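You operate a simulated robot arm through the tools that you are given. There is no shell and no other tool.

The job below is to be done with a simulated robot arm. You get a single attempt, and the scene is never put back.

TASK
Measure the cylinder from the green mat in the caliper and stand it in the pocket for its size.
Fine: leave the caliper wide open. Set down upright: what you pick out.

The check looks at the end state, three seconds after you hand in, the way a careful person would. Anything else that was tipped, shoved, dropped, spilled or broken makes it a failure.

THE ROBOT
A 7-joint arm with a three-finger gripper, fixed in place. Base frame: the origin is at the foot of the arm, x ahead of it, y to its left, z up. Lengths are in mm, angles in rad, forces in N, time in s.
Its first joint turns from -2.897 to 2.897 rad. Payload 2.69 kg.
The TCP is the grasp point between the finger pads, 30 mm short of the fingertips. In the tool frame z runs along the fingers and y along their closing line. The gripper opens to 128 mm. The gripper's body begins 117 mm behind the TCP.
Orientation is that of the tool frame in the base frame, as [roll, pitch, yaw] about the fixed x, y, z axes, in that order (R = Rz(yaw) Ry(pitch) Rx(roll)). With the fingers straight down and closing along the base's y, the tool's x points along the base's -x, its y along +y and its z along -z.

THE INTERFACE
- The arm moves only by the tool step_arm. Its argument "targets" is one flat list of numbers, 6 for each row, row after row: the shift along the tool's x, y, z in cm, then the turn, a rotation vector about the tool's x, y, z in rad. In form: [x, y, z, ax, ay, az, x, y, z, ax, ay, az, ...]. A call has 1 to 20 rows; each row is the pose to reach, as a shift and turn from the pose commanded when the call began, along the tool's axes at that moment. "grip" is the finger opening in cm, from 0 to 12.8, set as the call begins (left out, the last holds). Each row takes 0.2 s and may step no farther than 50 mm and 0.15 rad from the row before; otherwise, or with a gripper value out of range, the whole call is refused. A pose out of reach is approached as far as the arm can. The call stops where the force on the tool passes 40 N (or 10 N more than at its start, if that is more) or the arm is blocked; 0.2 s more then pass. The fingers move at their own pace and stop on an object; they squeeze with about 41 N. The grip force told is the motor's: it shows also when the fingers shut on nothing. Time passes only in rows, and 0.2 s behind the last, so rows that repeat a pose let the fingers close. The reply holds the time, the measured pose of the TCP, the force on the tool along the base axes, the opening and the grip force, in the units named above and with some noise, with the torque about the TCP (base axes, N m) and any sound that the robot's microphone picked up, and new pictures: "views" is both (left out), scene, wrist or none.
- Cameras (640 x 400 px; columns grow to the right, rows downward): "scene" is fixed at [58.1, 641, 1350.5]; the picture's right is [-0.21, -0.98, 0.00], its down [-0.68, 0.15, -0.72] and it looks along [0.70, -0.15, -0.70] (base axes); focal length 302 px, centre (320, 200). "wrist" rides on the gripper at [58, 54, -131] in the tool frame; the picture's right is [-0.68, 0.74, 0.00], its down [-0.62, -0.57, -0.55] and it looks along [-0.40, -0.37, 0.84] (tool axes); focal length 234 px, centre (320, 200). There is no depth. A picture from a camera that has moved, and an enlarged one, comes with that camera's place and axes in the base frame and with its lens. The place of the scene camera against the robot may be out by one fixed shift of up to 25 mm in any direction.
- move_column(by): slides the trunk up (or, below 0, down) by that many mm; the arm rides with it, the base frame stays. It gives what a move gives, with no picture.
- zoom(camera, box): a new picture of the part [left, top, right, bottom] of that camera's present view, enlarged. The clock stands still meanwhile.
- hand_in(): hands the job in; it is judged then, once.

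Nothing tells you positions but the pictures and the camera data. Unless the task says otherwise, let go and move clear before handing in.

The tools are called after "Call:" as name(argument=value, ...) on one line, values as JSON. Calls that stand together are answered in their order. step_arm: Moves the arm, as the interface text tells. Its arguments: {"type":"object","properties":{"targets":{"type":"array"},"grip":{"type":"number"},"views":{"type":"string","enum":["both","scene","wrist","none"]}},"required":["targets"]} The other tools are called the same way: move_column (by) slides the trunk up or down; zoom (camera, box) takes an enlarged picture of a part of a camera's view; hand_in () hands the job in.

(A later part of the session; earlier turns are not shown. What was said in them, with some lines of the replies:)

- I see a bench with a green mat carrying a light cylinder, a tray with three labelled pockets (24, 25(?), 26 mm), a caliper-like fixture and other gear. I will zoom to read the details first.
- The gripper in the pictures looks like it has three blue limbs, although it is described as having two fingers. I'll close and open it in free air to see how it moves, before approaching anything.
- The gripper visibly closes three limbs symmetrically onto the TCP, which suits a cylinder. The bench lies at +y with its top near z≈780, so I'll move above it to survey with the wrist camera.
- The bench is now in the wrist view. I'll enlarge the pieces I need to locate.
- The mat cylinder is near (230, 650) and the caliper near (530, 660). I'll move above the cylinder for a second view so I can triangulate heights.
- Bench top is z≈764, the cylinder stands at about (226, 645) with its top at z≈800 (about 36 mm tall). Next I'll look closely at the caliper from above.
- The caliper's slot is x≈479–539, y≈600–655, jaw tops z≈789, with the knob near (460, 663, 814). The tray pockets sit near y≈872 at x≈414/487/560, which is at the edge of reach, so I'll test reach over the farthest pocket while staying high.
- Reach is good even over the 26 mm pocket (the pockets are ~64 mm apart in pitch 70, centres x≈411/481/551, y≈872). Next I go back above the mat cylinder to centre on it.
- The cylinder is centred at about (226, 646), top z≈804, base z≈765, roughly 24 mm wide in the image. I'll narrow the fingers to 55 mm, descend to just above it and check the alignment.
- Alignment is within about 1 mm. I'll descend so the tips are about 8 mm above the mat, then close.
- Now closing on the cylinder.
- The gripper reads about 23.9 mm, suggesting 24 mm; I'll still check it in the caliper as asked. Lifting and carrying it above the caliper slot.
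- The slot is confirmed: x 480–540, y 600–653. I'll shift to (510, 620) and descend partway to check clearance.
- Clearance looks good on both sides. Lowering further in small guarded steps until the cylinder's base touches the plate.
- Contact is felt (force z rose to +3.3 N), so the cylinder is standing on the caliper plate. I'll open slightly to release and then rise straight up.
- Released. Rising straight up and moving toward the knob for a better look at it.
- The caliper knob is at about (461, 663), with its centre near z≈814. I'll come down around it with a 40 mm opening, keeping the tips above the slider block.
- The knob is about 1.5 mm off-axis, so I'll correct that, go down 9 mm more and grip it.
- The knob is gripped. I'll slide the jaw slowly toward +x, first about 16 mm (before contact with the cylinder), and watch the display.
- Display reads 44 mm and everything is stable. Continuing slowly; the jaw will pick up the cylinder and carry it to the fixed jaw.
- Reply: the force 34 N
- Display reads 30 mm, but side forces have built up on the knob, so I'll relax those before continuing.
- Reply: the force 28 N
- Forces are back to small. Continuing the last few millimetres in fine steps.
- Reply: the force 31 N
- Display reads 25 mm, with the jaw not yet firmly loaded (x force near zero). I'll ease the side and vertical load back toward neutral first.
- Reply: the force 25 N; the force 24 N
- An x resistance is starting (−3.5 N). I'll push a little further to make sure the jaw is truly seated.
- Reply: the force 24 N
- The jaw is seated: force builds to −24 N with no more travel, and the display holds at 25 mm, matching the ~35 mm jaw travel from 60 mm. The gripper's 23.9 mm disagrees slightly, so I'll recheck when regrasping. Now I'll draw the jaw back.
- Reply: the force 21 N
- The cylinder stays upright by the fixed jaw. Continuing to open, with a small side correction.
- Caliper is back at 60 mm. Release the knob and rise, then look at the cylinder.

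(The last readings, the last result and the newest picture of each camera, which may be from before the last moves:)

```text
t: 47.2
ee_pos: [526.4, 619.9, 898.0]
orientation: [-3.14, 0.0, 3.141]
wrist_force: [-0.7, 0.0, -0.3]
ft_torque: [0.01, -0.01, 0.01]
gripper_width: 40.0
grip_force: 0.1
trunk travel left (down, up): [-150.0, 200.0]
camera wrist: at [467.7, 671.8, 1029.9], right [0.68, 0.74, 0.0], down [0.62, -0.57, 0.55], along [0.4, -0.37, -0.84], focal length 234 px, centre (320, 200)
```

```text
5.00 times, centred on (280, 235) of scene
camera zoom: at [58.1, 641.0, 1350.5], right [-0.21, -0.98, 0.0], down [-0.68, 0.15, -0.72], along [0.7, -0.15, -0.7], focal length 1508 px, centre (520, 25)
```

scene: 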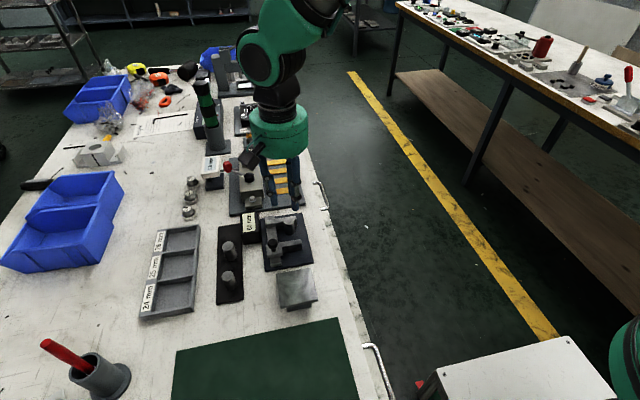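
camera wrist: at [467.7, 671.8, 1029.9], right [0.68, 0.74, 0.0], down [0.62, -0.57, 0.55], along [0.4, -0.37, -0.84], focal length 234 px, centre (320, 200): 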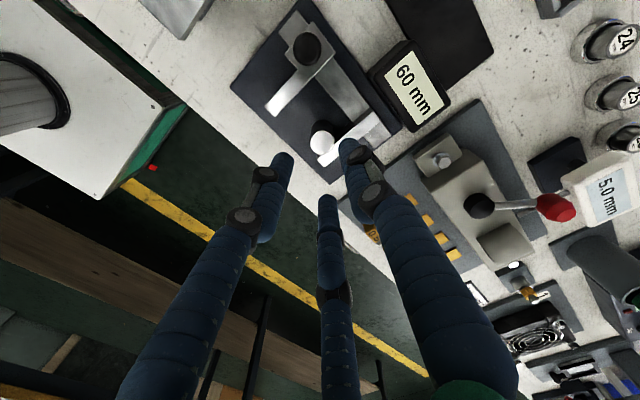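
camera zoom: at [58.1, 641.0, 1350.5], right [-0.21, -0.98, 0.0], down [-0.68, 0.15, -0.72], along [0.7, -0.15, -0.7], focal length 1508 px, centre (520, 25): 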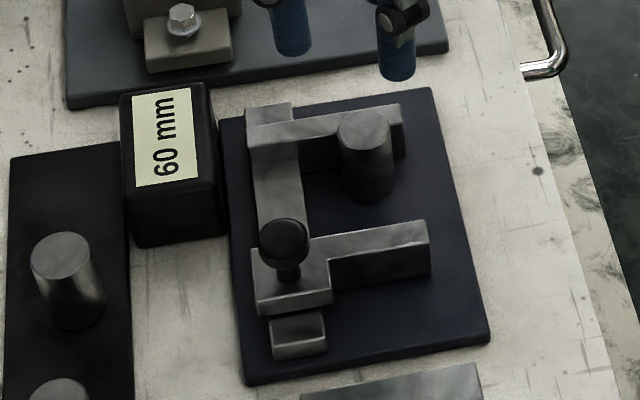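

Call:
zoom(camera="wrist", box=[300, 125, 344, 160])

Call:
zoom(camera="wrist", box=[260, 90, 345, 175])

```text
11.43 times, centred on (322, 142) of wrist
camera zoom: at [467.7, 671.8, 1029.9], right [0.68, 0.74, 0.0], down [0.62, -0.57, 0.55], along [0.4, -0.37, -0.84], focal length 2676 px, centre (297, 857)
```

zoom: 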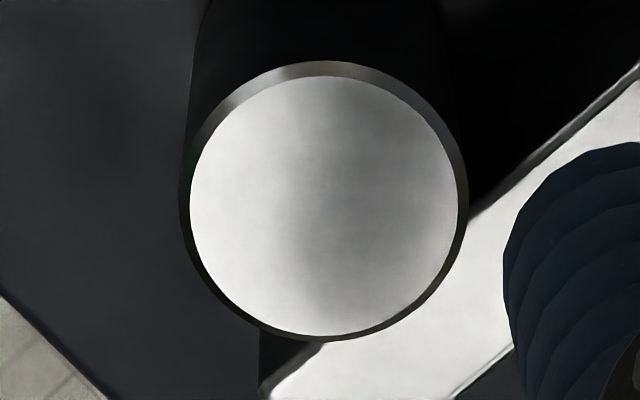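

```text
4.71 times, centred on (302, 132) of wrist
camera zoom: at [467.7, 671.8, 1029.9], right [0.68, 0.74, 0.0], down [0.62, -0.57, 0.55], along [0.4, -0.37, -0.84], focal length 1102 px, centre (402, 518)
```

zoom: 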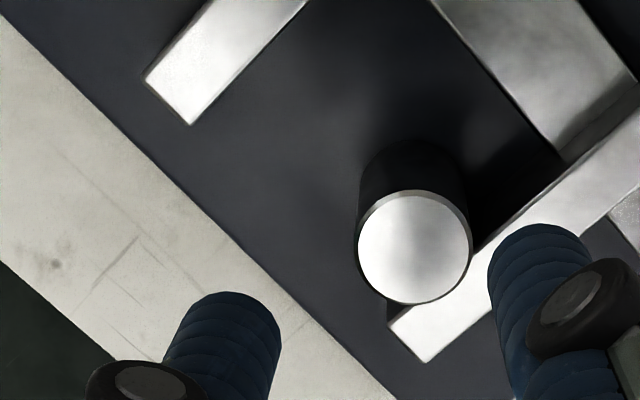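

Cylinder is standing against the fixed jaw at about (526, 621). I'll regrasp only its top ~10 mm, keeping the fingertips above the jaws; first an approach just above it.

Call:
step_arm(targets=[0, 0.25, 2.0, 0, 0, 0, 0, 0.25, 4.0, 0, 0, 0, 0, 0.25, 5.2, 0, 0, 0, 0, 0.25, 5.2, 0, 0, 0, 0, 0.25, 5.2, 0, 0, 0], grip=5.0)

Call:
zoom(camera="wrist", box=[280, 140, 360, 190])

Call:
zoom(camera="scene", box=[235, 195, 325, 275])

```text
t: 48.4
ee_pos: [525.9, 621.3, 847.1]
orientation: [-3.14, 0.0, 3.142]
wrist_force: [1.1, -0.5, 0.8]
ft_torque: [0.01, -0.01, 0.0]
gripper_width: 50.3
grip_force: 0.1
trunk travel left (down, up): [-150.0, 200.0]
camera wrist: at [467.9, 674.9, 978.3], right [0.68, 0.74, 0.0], down [0.62, -0.57, 0.55], along [0.4, -0.37, -0.84], focal length 234 px, centre (320, 200)
```

scene: 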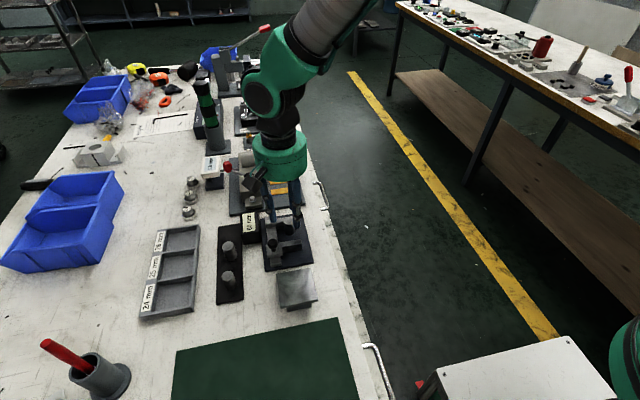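
wrist: 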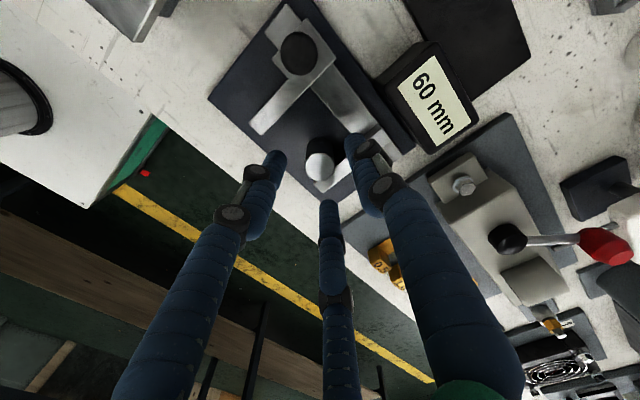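

```text
8.00 times, centred on (320, 165) of wrist
camera zoom: at [467.9, 674.9, 978.3], right [0.68, 0.74, 0.0], down [0.62, -0.57, 0.55], along [0.4, -0.37, -0.84], focal length 1873 px, centre (320, 480)
```

zoom: 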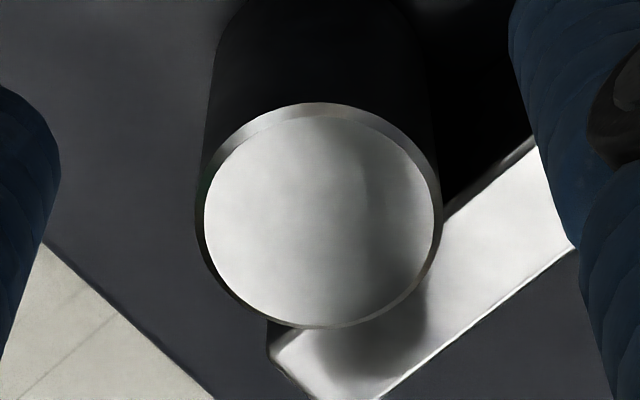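

```text
5.00 times, centred on (280, 235) of scene
camera zoom: at [58.1, 641.0, 1350.5], right [-0.21, -0.98, 0.0], down [-0.68, 0.15, -0.72], along [0.7, -0.15, -0.7], focal length 1508 px, centre (520, 25)
```

zoom: 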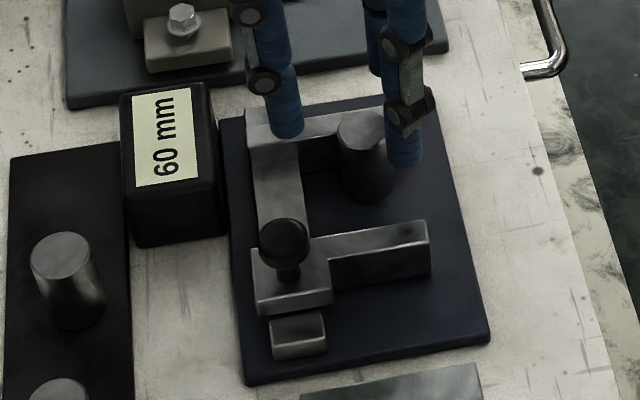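

Centred well. Down 20 mm so the tips sit just above jaw height, then close in graded steps to see at which opening the fingers really touch.

Call:
step_arm(targets=[0, 0, 0.8, 0, 0, 0, 0, 0, 1.5, 0, 0, 0, 0, 0, 1.95, 0, 0, 0, 0, 0, 1.95, 0, 0, 0], views="both")

Call:
zoom(camera="scene", box=[255, 195, 315, 245])

```text
t: 49.4
ee_pos: [525.8, 622.1, 828.0]
orientation: [-3.142, 0.001, 3.141]
wrist_force: [0.4, 0.1, 0.1]
ft_torque: [-0.03, 0.01, 0.03]
gripper_width: 49.8
grip_force: 0.1
trunk travel left (down, up): [-150.0, 200.0]
camera wrist: at [468.6, 674.9, 958.7], right [0.68, 0.74, 0.0], down [0.62, -0.57, 0.55], along [0.4, -0.37, -0.84], focal length 234 px, centre (320, 200)
```

scene: 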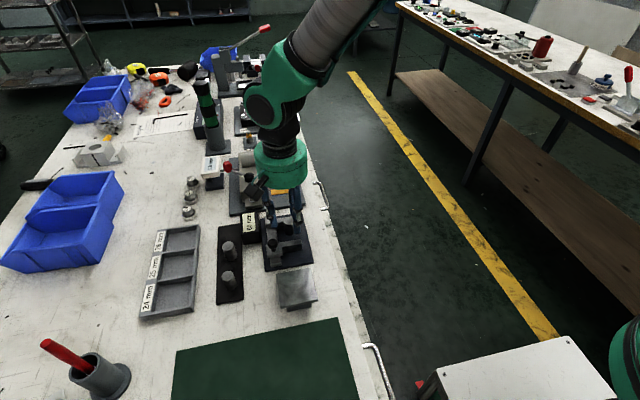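
wrist: 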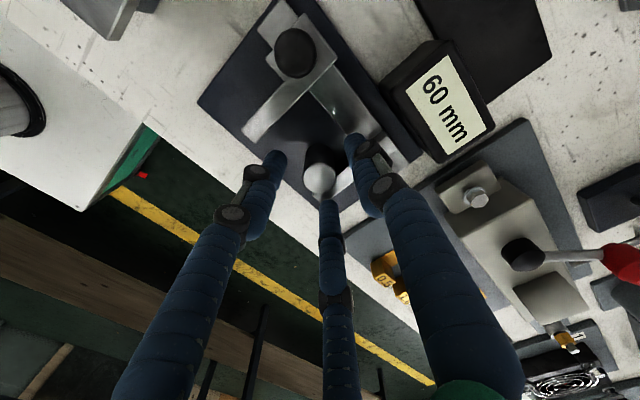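

```text
8.00 times, centred on (285, 220) of scene
camera zoom: at [58.1, 641.0, 1350.5], right [-0.21, -0.98, 0.0], down [-0.68, 0.15, -0.72], along [0.7, -0.15, -0.7], focal length 2413 px, centre (600, 40)
```

zoom: 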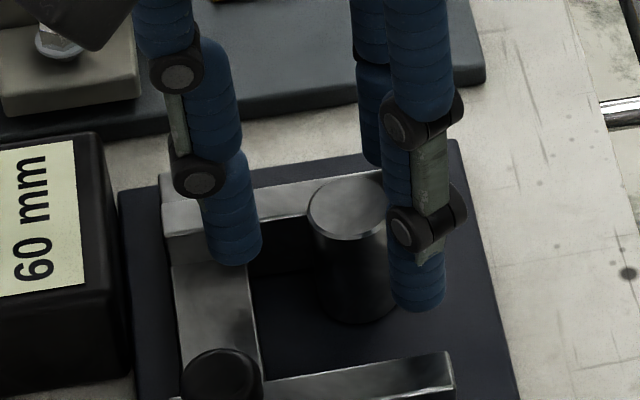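

Now the graded closing test (28, 26.5, 25.5, 25, 24.5 mm).

Call:
step_arm(targets=[0, 0, 0, 0, 0, 0, 0, 0, 0, 0, 0, 0], grip=2.8, views="none")

Call:
step_arm(targets=[0, 0, 0, 0, 0, 0, 0, 0, 0, 0, 0, 0], grip=2.65, views="none")

Call:
step_arm(targets=[0, 0, 0, 0, 0, 0, 0, 0, 0, 0, 0, 0], grip=2.55, views="none")

Call:
step_arm(targets=[0, 0, 0, 0, 0, 0, 0, 0, 0, 0, 0, 0], grip=2.5, views="none")

Call:
step_arm(targets=[0, 0, 0, 0, 0, 0, 0, 0, 0, 0, 0, 0], grip=2.45, views="none")

Call:
step_arm(targets=[0, 0, 0, 0, 0, 0, 0, 0, 0, 0, 0, 0], grip=2.4, views="none")

```text
t: 50.0
ee_pos: [526.6, 622.6, 827.9]
orientation: [-3.141, 0.0, -3.142]
wrist_force: [0.1, 0.9, -0.4]
ft_torque: [0.01, 0.0, 0.06]
gripper_width: 27.9
grip_force: 0.0
trunk travel left (down, up): [-150.0, 200.0]
```

```text
t: 50.6
ee_pos: [527.1, 621.6, 828.0]
orientation: [-3.141, 0.0, 3.141]
wrist_force: [0.5, -0.5, 0.5]
ft_torque: [0.0, -0.01, -0.02]
gripper_width: 26.9
grip_force: 0.3
trunk travel left (down, up): [-150.0, 200.0]
```

```text
t: 51.2
ee_pos: [527.6, 621.4, 827.4]
orientation: [-3.142, 0.001, -3.141]
wrist_force: [-0.8, -1.1, 0.3]
ft_torque: [-0.01, -0.02, 0.0]
gripper_width: 26.1
grip_force: 0.5
trunk travel left (down, up): [-150.0, 200.0]
```

```text
t: 51.8
ee_pos: [525.0, 621.8, 828.6]
orientation: [-3.141, 0.002, 3.141]
wrist_force: [0.4, -0.5, 0.6]
ft_torque: [-0.03, -0.01, 0.04]
gripper_width: 26.2
grip_force: 0.5
trunk travel left (down, up): [-150.0, 200.0]
```

```text
t: 52.4
ee_pos: [527.1, 622.4, 827.5]
orientation: [-3.141, 0.0, -3.14]
wrist_force: [-0.5, -1.3, 0.6]
ft_torque: [0.0, -0.02, -0.03]
gripper_width: 26.3
grip_force: 1.4
trunk travel left (down, up): [-150.0, 200.0]
```

```text
t: 53.0
ee_pos: [527.8, 622.1, 828.0]
orientation: [-3.142, 0.001, -3.142]
wrist_force: [-0.6, 0.1, -0.3]
ft_torque: [-0.02, -0.01, -0.01]
gripper_width: 26.3
grip_force: 1.2
trunk travel left (down, up): [-150.0, 200.0]
```

Call:
step_arm(targets=[0, 0, 0, 0, 0, 0, 0, 0, 0, 0, 0, 0], grip=2.3, views="none")

Call:
step_arm(targets=[0, 0, 0, 0, 0, 0, 0, 0, 0, 0, 0, 0], grip=2.2, views="none")

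Call:
step_arm(targets=[0, 0, 0, 0, 0, 0, 0, 0, 0, 0, 0, 0], grip=2.1, views="none")

Call:
step_arm(targets=[0, 0, 0, 0, 0, 0, 0, 0, 0, 0, 0, 0], grip=1.9, views="none")

Call:
step_arm(targets=[0, 0, 0, 0, 0, 0, 0, 0, 0, 0, 0, 0], grip=1.6, views="none")

Call:
step_arm(targets=[0, 0, 0, 0, 0, 0, 0, 0, 0, 0, 0, 0], grip=1.2, views="none")

```text
t: 53.6
ee_pos: [526.4, 622.4, 827.1]
orientation: [3.141, -0.001, 3.142]
wrist_force: [-0.7, -0.9, 0.0]
ft_torque: [-0.01, 0.02, 0.05]
gripper_width: 25.3
grip_force: 1.3
trunk travel left (down, up): [-150.0, 200.0]
```

```text
t: 54.2
ee_pos: [526.3, 621.8, 828.2]
orientation: [3.141, -0.001, 3.141]
wrist_force: [-0.5, -0.2, 0.6]
ft_torque: [0.0, 0.07, 0.0]
gripper_width: 23.9
grip_force: 41.2
trunk travel left (down, up): [-150.0, 200.0]
```

```text
t: 54.8
ee_pos: [526.1, 621.9, 828.6]
orientation: [3.14, -0.001, 3.14]
wrist_force: [-0.5, 0.0, -0.6]
ft_torque: [-0.02, 0.02, -0.02]
gripper_width: 24.2
grip_force: 40.9
trunk travel left (down, up): [-150.0, 200.0]
```

```text
t: 55.4
ee_pos: [527.8, 621.1, 827.6]
orientation: [3.141, 0.0, -3.141]
wrist_force: [-0.2, 0.1, 0.2]
ft_torque: [0.01, -0.01, -0.01]
gripper_width: 23.8
grip_force: 41.1
trunk travel left (down, up): [-150.0, 200.0]
```

```text
t: 56.0
ee_pos: [526.6, 622.6, 828.3]
orientation: [-3.141, -0.003, 3.141]
wrist_force: [0.2, -1.0, 0.8]
ft_torque: [0.03, 0.01, 0.01]
gripper_width: 24.0
grip_force: 40.9
trunk travel left (down, up): [-150.0, 200.0]
```

```text
t: 56.6
ee_pos: [527.5, 622.1, 828.6]
orientation: [3.14, -0.001, -3.141]
wrist_force: [1.1, 0.3, 1.1]
ft_torque: [-0.02, -0.02, -0.01]
gripper_width: 24.0
grip_force: 41.1
trunk travel left (down, up): [-150.0, 200.0]
```

The gripper squeezes to 24.0 mm here, as it did before; on the knob (seen as ~22 mm) it read 20.8, so it evidently reads about 1 mm low under load, and the caliper's 25 mm stands. I'll lift and carry the cylinder above the 25 mm pocket at about (481, 872).

Call:
step_arm(targets=[0, 0, -0.5, 0, 0, 0, 0, 0, -1.5, 0, 0, 0, 0, 0, -3.5, 0, 0, 0, 0, 0, -7.7, 0, 0, 0, 0.8, 4.2, -7.7, 0, 0, 0, 1.5, 8.4, -7.7, 0, 0, 0, 2.3, 12.6, -7.7, 0, 0, 0, 3.1, 16.8, -7.7, 0, 0, 0, 3.8, 21.0, -7.7, 0, 0, 0, 4.6, 25.0, -7.7, 0, 0, 0, 4.6, 25.0, -7.7, 0, 0, 0, 4.6, 25.0, -7.7, 0, 0, 0])

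Call:
zoom(camera="wrist", box=[220, 80, 420, 200])

Call:
zoom(camera="scene", box=[130, 200, 330, 330])

```text
t: 59.2
ee_pos: [481.5, 869.7, 904.2]
orientation: [3.141, -0.002, 3.141]
wrist_force: [-0.1, -0.5, -1.8]
ft_torque: [0.0, 0.0, -0.02]
gripper_width: 24.0
grip_force: 40.7
trunk travel left (down, up): [-150.0, 200.0]
camera wrist: at [424.8, 922.1, 1035.4], right [0.68, 0.74, 0.0], down [0.62, -0.57, 0.55], along [0.4, -0.37, -0.84], focal length 234 px, centre (320, 200)
```

scene: 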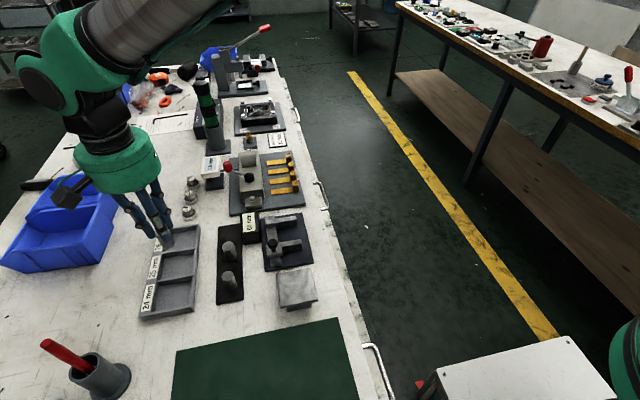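
wrist: 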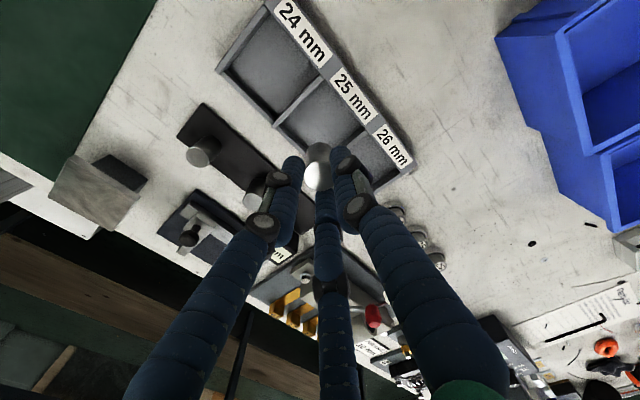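

```text
3.20 times, centred on (320, 140) of wrist
camera zoom: at [424.8, 922.1, 1035.4], right [0.68, 0.74, 0.0], down [0.62, -0.57, 0.55], along [0.4, -0.37, -0.84], focal length 749 px, centre (320, 392)
```

zoom: 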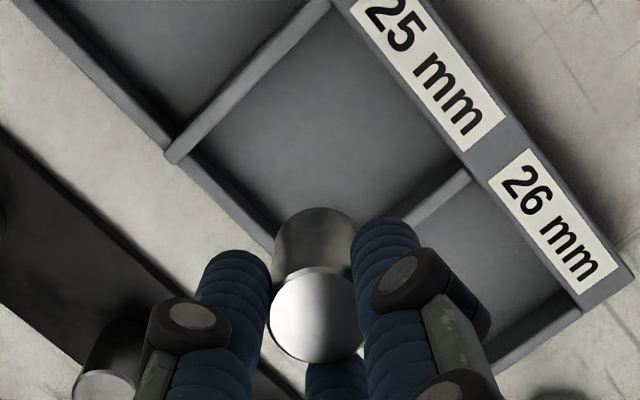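

```text
3.08 times, centred on (230, 265) of scene
camera zoom: at [58.1, 641.0, 1350.5], right [-0.21, -0.98, 0.0], down [-0.68, 0.15, -0.72], along [0.7, -0.15, -0.7], focal length 928 px, centre (597, 0)
```

zoom: 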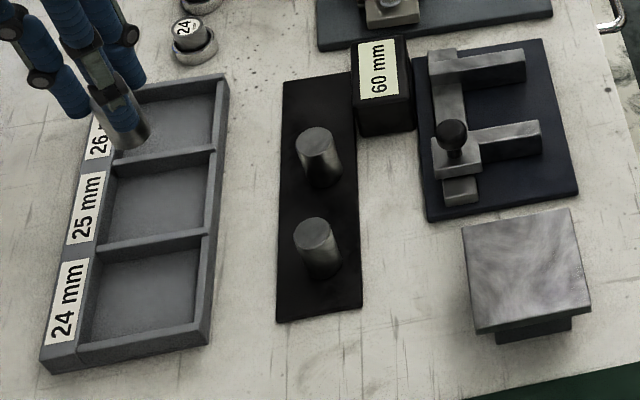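

The 25 mm pocket spans x≈448–515, y≈841–907, centred near (482, 873), directly beneath. Descending in guarded steps.

Call:
step_arm(targets=[0, 0.2, 2.5, 0, 0, 0, 0, 0.2, 5.0, 0, 0, 0, 0, 0.2, 6.4, 0, 0, 0, 0, 0.2, 6.4, 0, 0, 0, 0, 0.2, 6.4, 0, 0, 0])

Call:
zoom(camera="wrist", box=[220, 80, 420, 200])

Call:
zoom(camera="scene", box=[130, 210, 230, 330])

```text
t: 60.4
ee_pos: [483.5, 873.4, 840.1]
orientation: [-3.141, 0.001, -3.141]
wrist_force: [-0.2, -0.1, -1.2]
ft_torque: [-0.01, 0.0, -0.01]
gripper_width: 24.0
grip_force: 41.1
trunk travel left (down, up): [-150.0, 200.0]
camera wrist: at [424.2, 926.7, 970.2], right [0.68, 0.74, 0.0], down [0.62, -0.57, 0.55], along [0.4, -0.37, -0.84], focal length 234 px, centre (320, 200)
```

scene: 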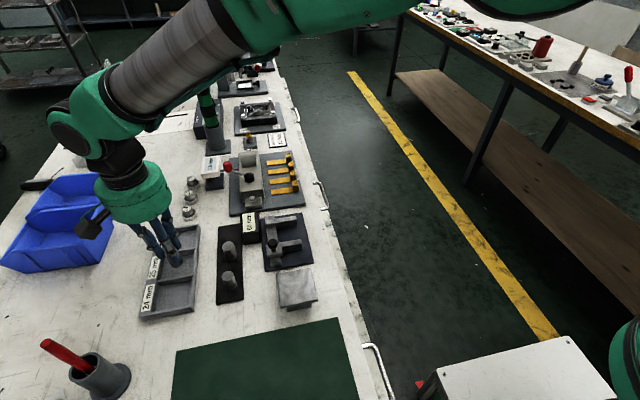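
wrist: 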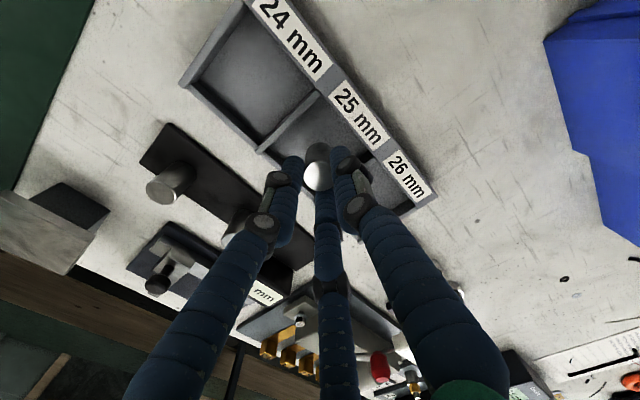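

```text
3.20 times, centred on (320, 140) of wrist
camera zoom: at [424.2, 926.7, 970.2], right [0.68, 0.74, 0.0], down [0.62, -0.57, 0.55], along [0.4, -0.37, -0.84], focal length 749 px, centre (320, 392)
```

zoom: 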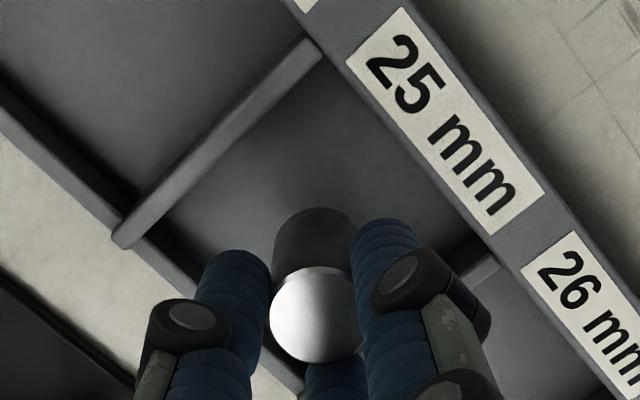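

```text
3.33 times, centred on (180, 270) of scene
camera zoom: at [58.1, 641.0, 1350.5], right [-0.21, -0.98, 0.0], down [-0.68, 0.15, -0.72], along [0.7, -0.15, -0.7], focal length 1006 px, centre (787, -33)
```

zoom: 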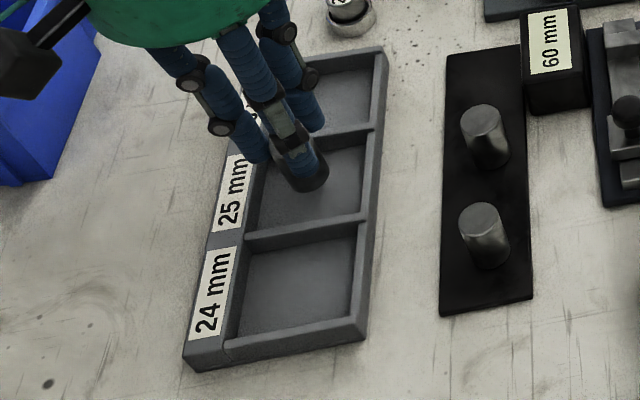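

Call:
step_arm(targets=[0, 0, 0.4, 0, 0, 0, 0, 0, 0.8, 0, 0, 0, 0, 0, 0.8, 0, 0, 0], views="none")

Call:
step_arm(targets=[0, 0, 0.1, 0, 0, 0, 0, 0, 0.2, 0, 0, 0, 0, 0, 0.2, 0, 0, 0], views="none")

Call:
step_arm(targets=[0, 0, 0.05, 0, 0, 0, 0, 0, 0.1, 0, 0, 0, 0, 0, 0.1, 0, 0, 0], views="none")

```text
t: 61.2
ee_pos: [482.1, 874.0, 833.2]
orientation: [-3.141, 0.0, 3.141]
wrist_force: [-0.4, 0.4, -2.1]
ft_torque: [-0.03, -0.04, -0.01]
gripper_width: 23.9
grip_force: 41.3
trunk travel left (down, up): [-150.0, 200.0]
```

```text
t: 62.0
ee_pos: [481.3, 875.0, 830.2]
orientation: [3.14, 0.001, 3.142]
wrist_force: [-0.7, 1.2, -1.3]
ft_torque: [0.01, 0.0, 0.01]
gripper_width: 23.9
grip_force: 41.1
trunk travel left (down, up): [-150.0, 200.0]
```

```text
t: 62.8
ee_pos: [482.4, 873.7, 830.2]
orientation: [-3.141, -0.001, -3.142]
wrist_force: [-0.8, 0.3, -0.3]
ft_torque: [-0.02, 0.0, 0.01]
gripper_width: 23.9
grip_force: 41.1
trunk travel left (down, up): [-150.0, 200.0]
```

Call:
step_arm(targets=[0, 0, 0.05, 0, 0, 0, 0, 0, 0.1, 0, 0, 0], views="none")

Call:
step_arm(targets=[0, 0, 0.05, 0, 0, 0, 0, 0, 0.1, 0, 0, 0], views="none")

```text
t: 63.4
ee_pos: [481.1, 874.6, 829.7]
orientation: [3.142, 0.0, -3.141]
wrist_force: [0.0, -0.2, -1.5]
ft_torque: [-0.01, 0.0, 0.0]
gripper_width: 23.7
grip_force: 40.7
trunk travel left (down, up): [-150.0, 200.0]
```

```text
t: 64.0
ee_pos: [480.8, 874.4, 826.8]
orientation: [3.141, -0.001, -3.141]
wrist_force: [-0.9, -0.3, -1.6]
ft_torque: [0.02, 0.0, 0.0]
gripper_width: 23.9
grip_force: 40.6
trunk travel left (down, up): [-150.0, 200.0]
```

Call:
step_arm(targets=[0, 0, 0.05, 0, 0, 0, 0, 0, 0.1, 0, 0, 0], views="none")

Call:
step_arm(targets=[0, 0, 0.05, 0, 0, 0, 0, 0, 0.1, 0, 0, 0], views="none")

```text
t: 64.6
ee_pos: [480.8, 874.6, 828.3]
orientation: [-3.14, 0.0, -3.141]
wrist_force: [0.1, 0.5, -1.8]
ft_torque: [0.0, -0.01, -0.01]
gripper_width: 24.1
grip_force: 41.2
trunk travel left (down, up): [-150.0, 200.0]
```

```text
t: 65.2
ee_pos: [482.2, 874.3, 825.2]
orientation: [-3.141, 0.0, -3.141]
wrist_force: [0.8, 0.0, -1.4]
ft_torque: [0.0, 0.01, -0.01]
gripper_width: 24.1
grip_force: 41.0
trunk travel left (down, up): [-150.0, 200.0]
```

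Call:
step_arm(targets=[0, 0, 0.05, 0, 0, 0, 0, 0, 0.1, 0, 0, 0], views="none")

Call:
step_arm(targets=[0, 0, 0.05, 0, 0, 0, 0, 0, 0.1, 0, 0, 0], views="both")

Call:
zoom(camera="scene", box=[150, 220, 210, 280])

```text
t: 65.8
ee_pos: [482.0, 873.7, 824.8]
orientation: [-3.14, 0.001, 3.14]
wrist_force: [-0.9, -0.5, 0.7]
ft_torque: [0.03, 0.03, -0.01]
gripper_width: 23.7
grip_force: 41.5
trunk travel left (down, up): [-150.0, 200.0]
```

```text
t: 66.4
ee_pos: [481.4, 874.1, 824.5]
orientation: [3.139, -0.001, 3.14]
wrist_force: [-2.1, -0.4, 6.6]
ft_torque: [-0.04, 0.17, 0.02]
gripper_width: 24.0
grip_force: 41.0
trunk travel left (down, up): [-150.0, 200.0]
camera wrist: at [423.4, 927.1, 955.8], right [0.68, 0.74, 0.0], down [0.62, -0.57, 0.55], along [0.4, -0.37, -0.84], focal length 234 px, centre (320, 200)
```

scene: 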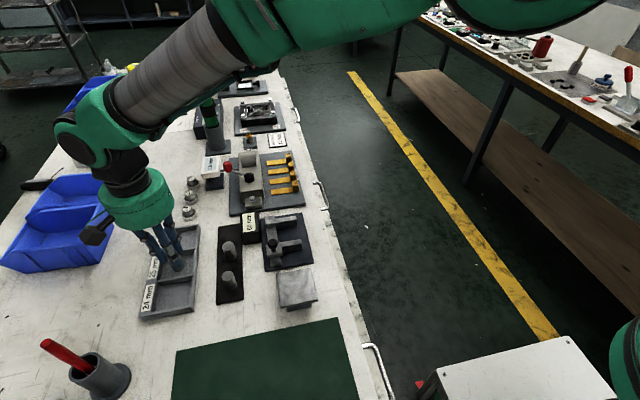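
wrist: 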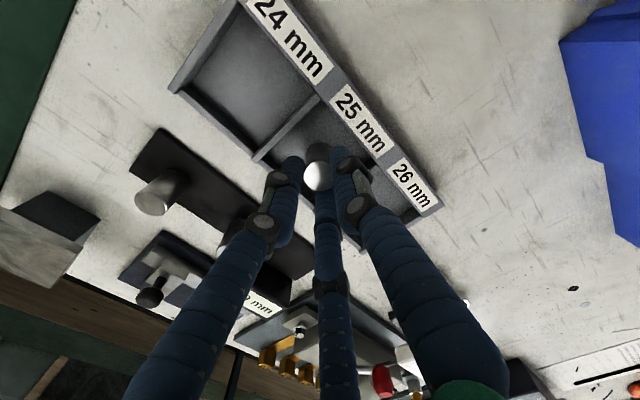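

```text
6.67 times, centred on (180, 250) of scene
camera zoom: at [58.1, 641.0, 1350.5], right [-0.21, -0.98, 0.0], down [-0.68, 0.15, -0.72], along [0.7, -0.15, -0.7], focal length 2011 px, centre (1253, -133)
```

zoom: 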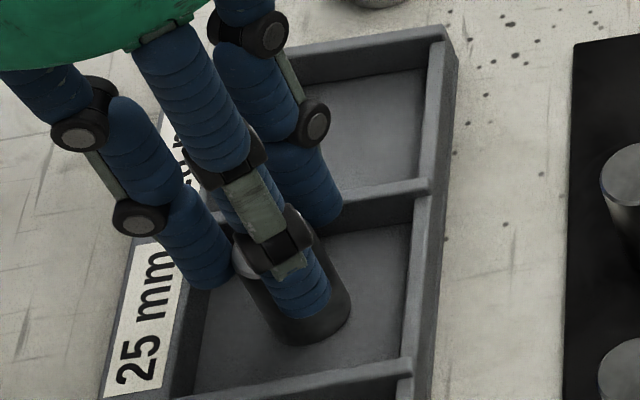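

Floor contact (+6.6 N) with the cylinder centred in the 25 mm pocket. Opening and rising straight up.

Call:
step_arm(targets=[0, 0, 0, 0, 0, 0, 0, 0, 0, 0, 0, 0, 0, 0, 0, 0, 0, 0], grip=3.4, views="none")

Call:
step_arm(targets=[0, 0, -0.7, 0, 0, 0, 0, 0, -2.0, 0, 0, 0, 0, 0, -4.0, 0, 0, 0, 0, 0, -7.0, 0, 0, 0, 0, 0, -7.0, 0, 0, 0])

Call:
zoom(camera="wrist", box=[240, 80, 400, 200])

Call:
zoom(camera="scene", box=[130, 210, 230, 330])

```text
t: 67.2
ee_pos: [482.2, 874.7, 823.8]
orientation: [3.141, 0.0, 3.142]
wrist_force: [0.4, 0.1, -0.7]
ft_torque: [-0.01, 0.01, 0.01]
gripper_width: 34.3
grip_force: 0.1
trunk travel left (down, up): [-150.0, 200.0]
```

```text
t: 68.4
ee_pos: [482.6, 873.3, 893.6]
orientation: [3.141, 0.001, 3.142]
wrist_force: [-0.1, 0.4, 0.3]
ft_torque: [0.02, 0.0, 0.02]
gripper_width: 34.0
grip_force: 0.0
trunk travel left (down, up): [-150.0, 200.0]
camera wrist: at [424.1, 926.0, 1025.5], right [0.68, 0.74, 0.0], down [0.62, -0.57, 0.55], along [0.4, -0.37, -0.84], focal length 234 px, centre (320, 200)
```

scene: 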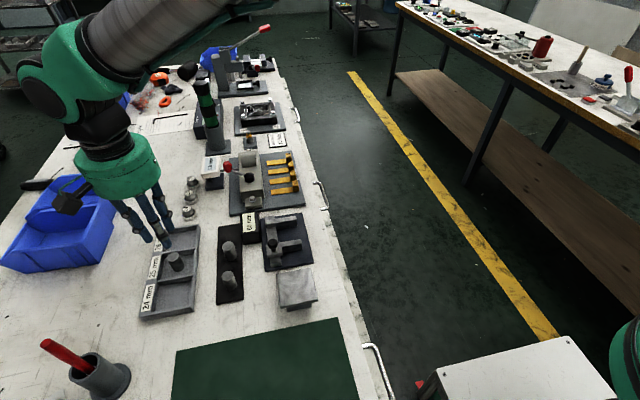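
wrist: 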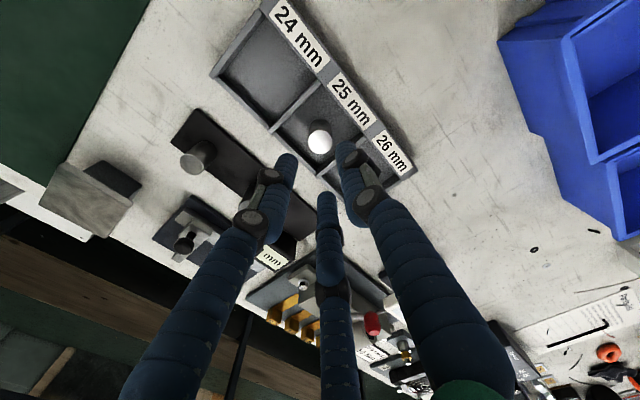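

```text
3.33 times, centred on (320, 140) of wrist
camera zoom: at [424.1, 926.0, 1025.5], right [0.68, 0.74, 0.0], down [0.62, -0.57, 0.55], along [0.4, -0.37, -0.84], focal length 781 px, centre (320, 400)
```

zoom: 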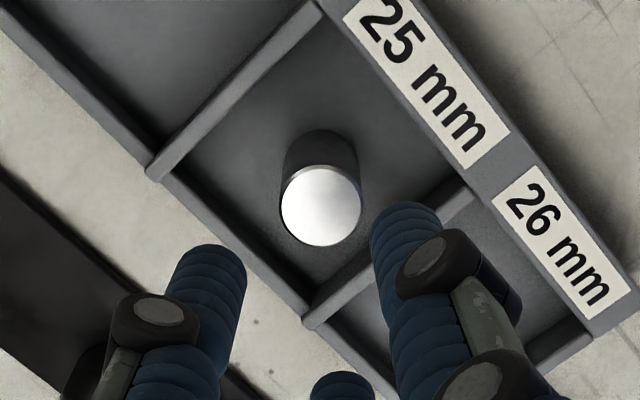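

```text
3.33 times, centred on (180, 270) of scene
camera zoom: at [58.1, 641.0, 1350.5], right [-0.21, -0.98, 0.0], down [-0.68, 0.15, -0.72], along [0.7, -0.15, -0.7], focal length 1006 px, centre (787, -33)
```

zoom: 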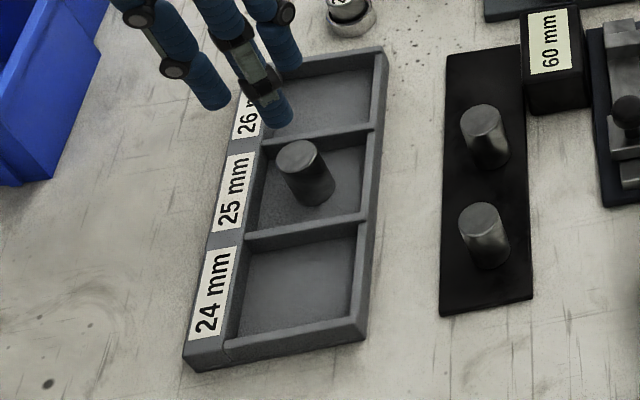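

The cylinder stands upright in the 25 mm pocket. One last high-zoom look will cross-check its diameter and let me inspect the whole bench.

Call:
zoom(camera="wrist", box=[298, 120, 342, 155])

Call:
zoom(camera="scene", box=[120, 130, 340, 340])

```text
11.43 times, centred on (320, 138) of wrist
camera zoom: at [424.1, 926.0, 1025.5], right [0.68, 0.74, 0.0], down [0.62, -0.57, 0.55], along [0.4, -0.37, -0.84], focal length 2676 px, centre (320, 914)
```

zoom: 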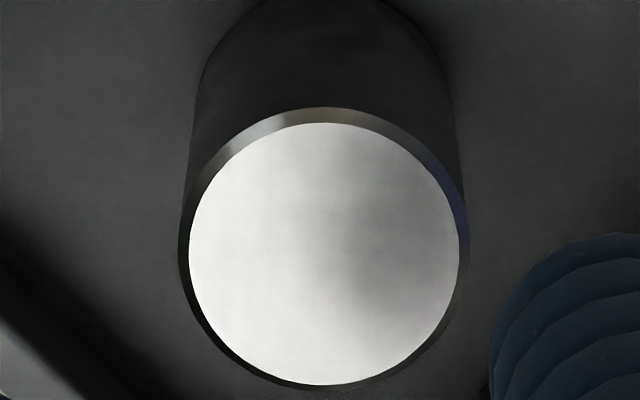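

```text
1.90 times, centred on (230, 235) of scene
camera zoom: at [58.1, 641.0, 1350.5], right [-0.21, -0.98, 0.0], down [-0.68, 0.15, -0.72], along [0.7, -0.15, -0.7], focal length 575 px, centre (491, 133)
```

zoom: 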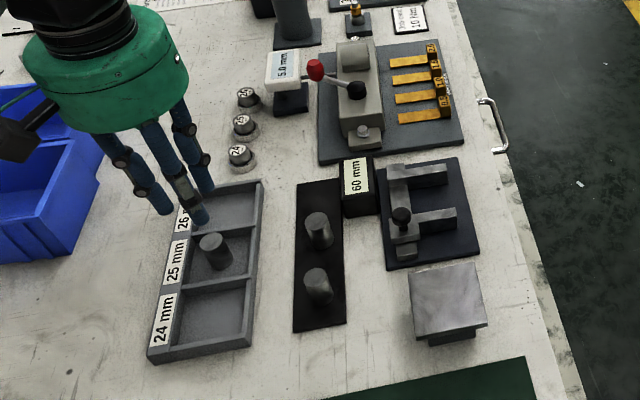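

The image gives about 25.1 mm, agreeing with the caliper's 25 mm. Everything else looks undisturbed and the caliper is back at 60 mm, so I'll move the arm clear.

Call:
step_arm(targets=[0, 0, -4.5, 0, 0, 0, 0, 0, -9.0, 0, 0, 0, 0, 0, -13.0, 0, 0, 0, 0, -4.0, -13.0, 0, 0, 0, 0, -8.0, -13.0, 0, 0, 0, 0, -12.0, -13.0, 0, 0, 0, 0, -16.0, -13.0, 0, 0, 0, 0, -16.0, -13.0, 0, 0, 0])

Call:
zoom(camera="scene", box=[120, 180, 340, 340])

```text
t: 70.2
ee_pos: [481.2, 712.2, 1024.0]
orientation: [3.141, 0.001, 3.141]
wrist_force: [0.0, 0.8, 0.7]
ft_torque: [0.07, 0.01, -0.03]
gripper_width: 34.1
grip_force: 0.2
trunk travel left (down, up): [-150.0, 200.0]
camera wrist: at [422.6, 764.7, 1155.1], right [0.68, 0.74, 0.0], down [0.62, -0.57, 0.55], along [0.4, -0.37, -0.84], focal length 234 px, centre (320, 200)
```

scene: 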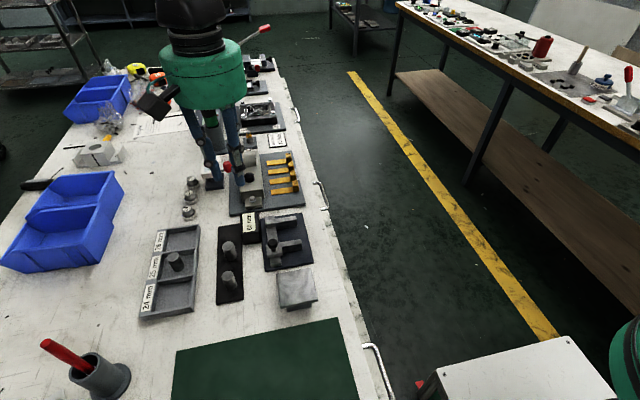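
wrist: 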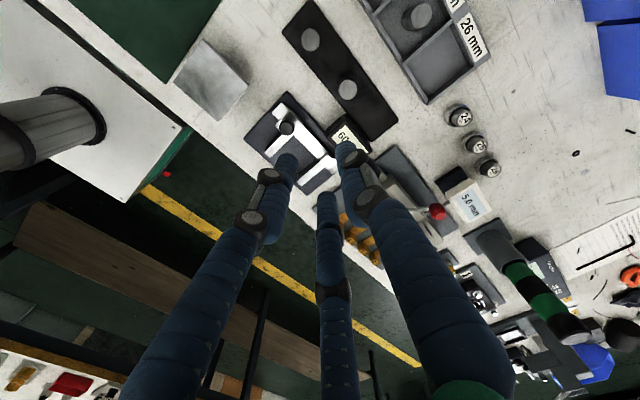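

```text
2.50 times, centred on (230, 260) of scene
camera zoom: at [58.1, 641.0, 1350.5], right [-0.21, -0.98, 0.0], down [-0.68, 0.15, -0.72], along [0.7, -0.15, -0.7], focal length 754 px, centre (545, 50)
```

zoom: 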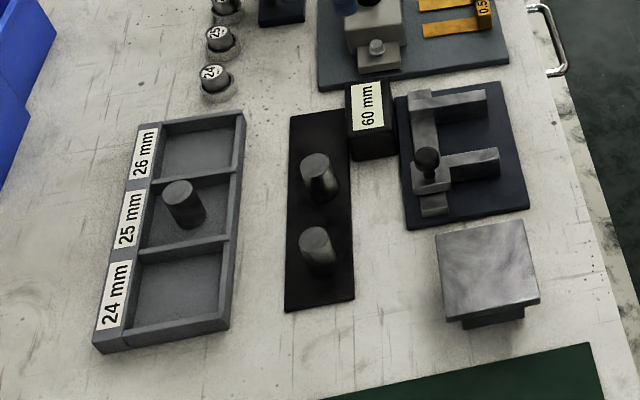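

The cylinder stands upright in the 25 mm pocket, the caliper is back at 60 mm, and the other objects are where they were. The arm is clear, so I'm handing in.

Call:
hand_in()

```text
The job is handed in.
```

The cylinder from the green mat measured 25 mm in the caliper, and it now stands upright in the 25 mm pocket. I've handed the job in; no verdict has come back yet.

- **Measurement:** I pushed the jaw against the cylinder until the force built up and it stopped moving. The display held at 25 mm.
- **Conflicting reading:** The gripper's own opening read about 24.0 mm while squeezing the cylinder. It also read about 1 mm low on the caliper knob (20.8 mm, against roughly 22 mm in the pictures). An estimate from the camera pictures gave about 25 mm, so I went with the caliper. I didn't close the caliper fully to check its zero.
- **End state:** The caliper is back open at 60 mm. In the last pictures nothing else looks moved or tipped, and the arm is clear of the bench.
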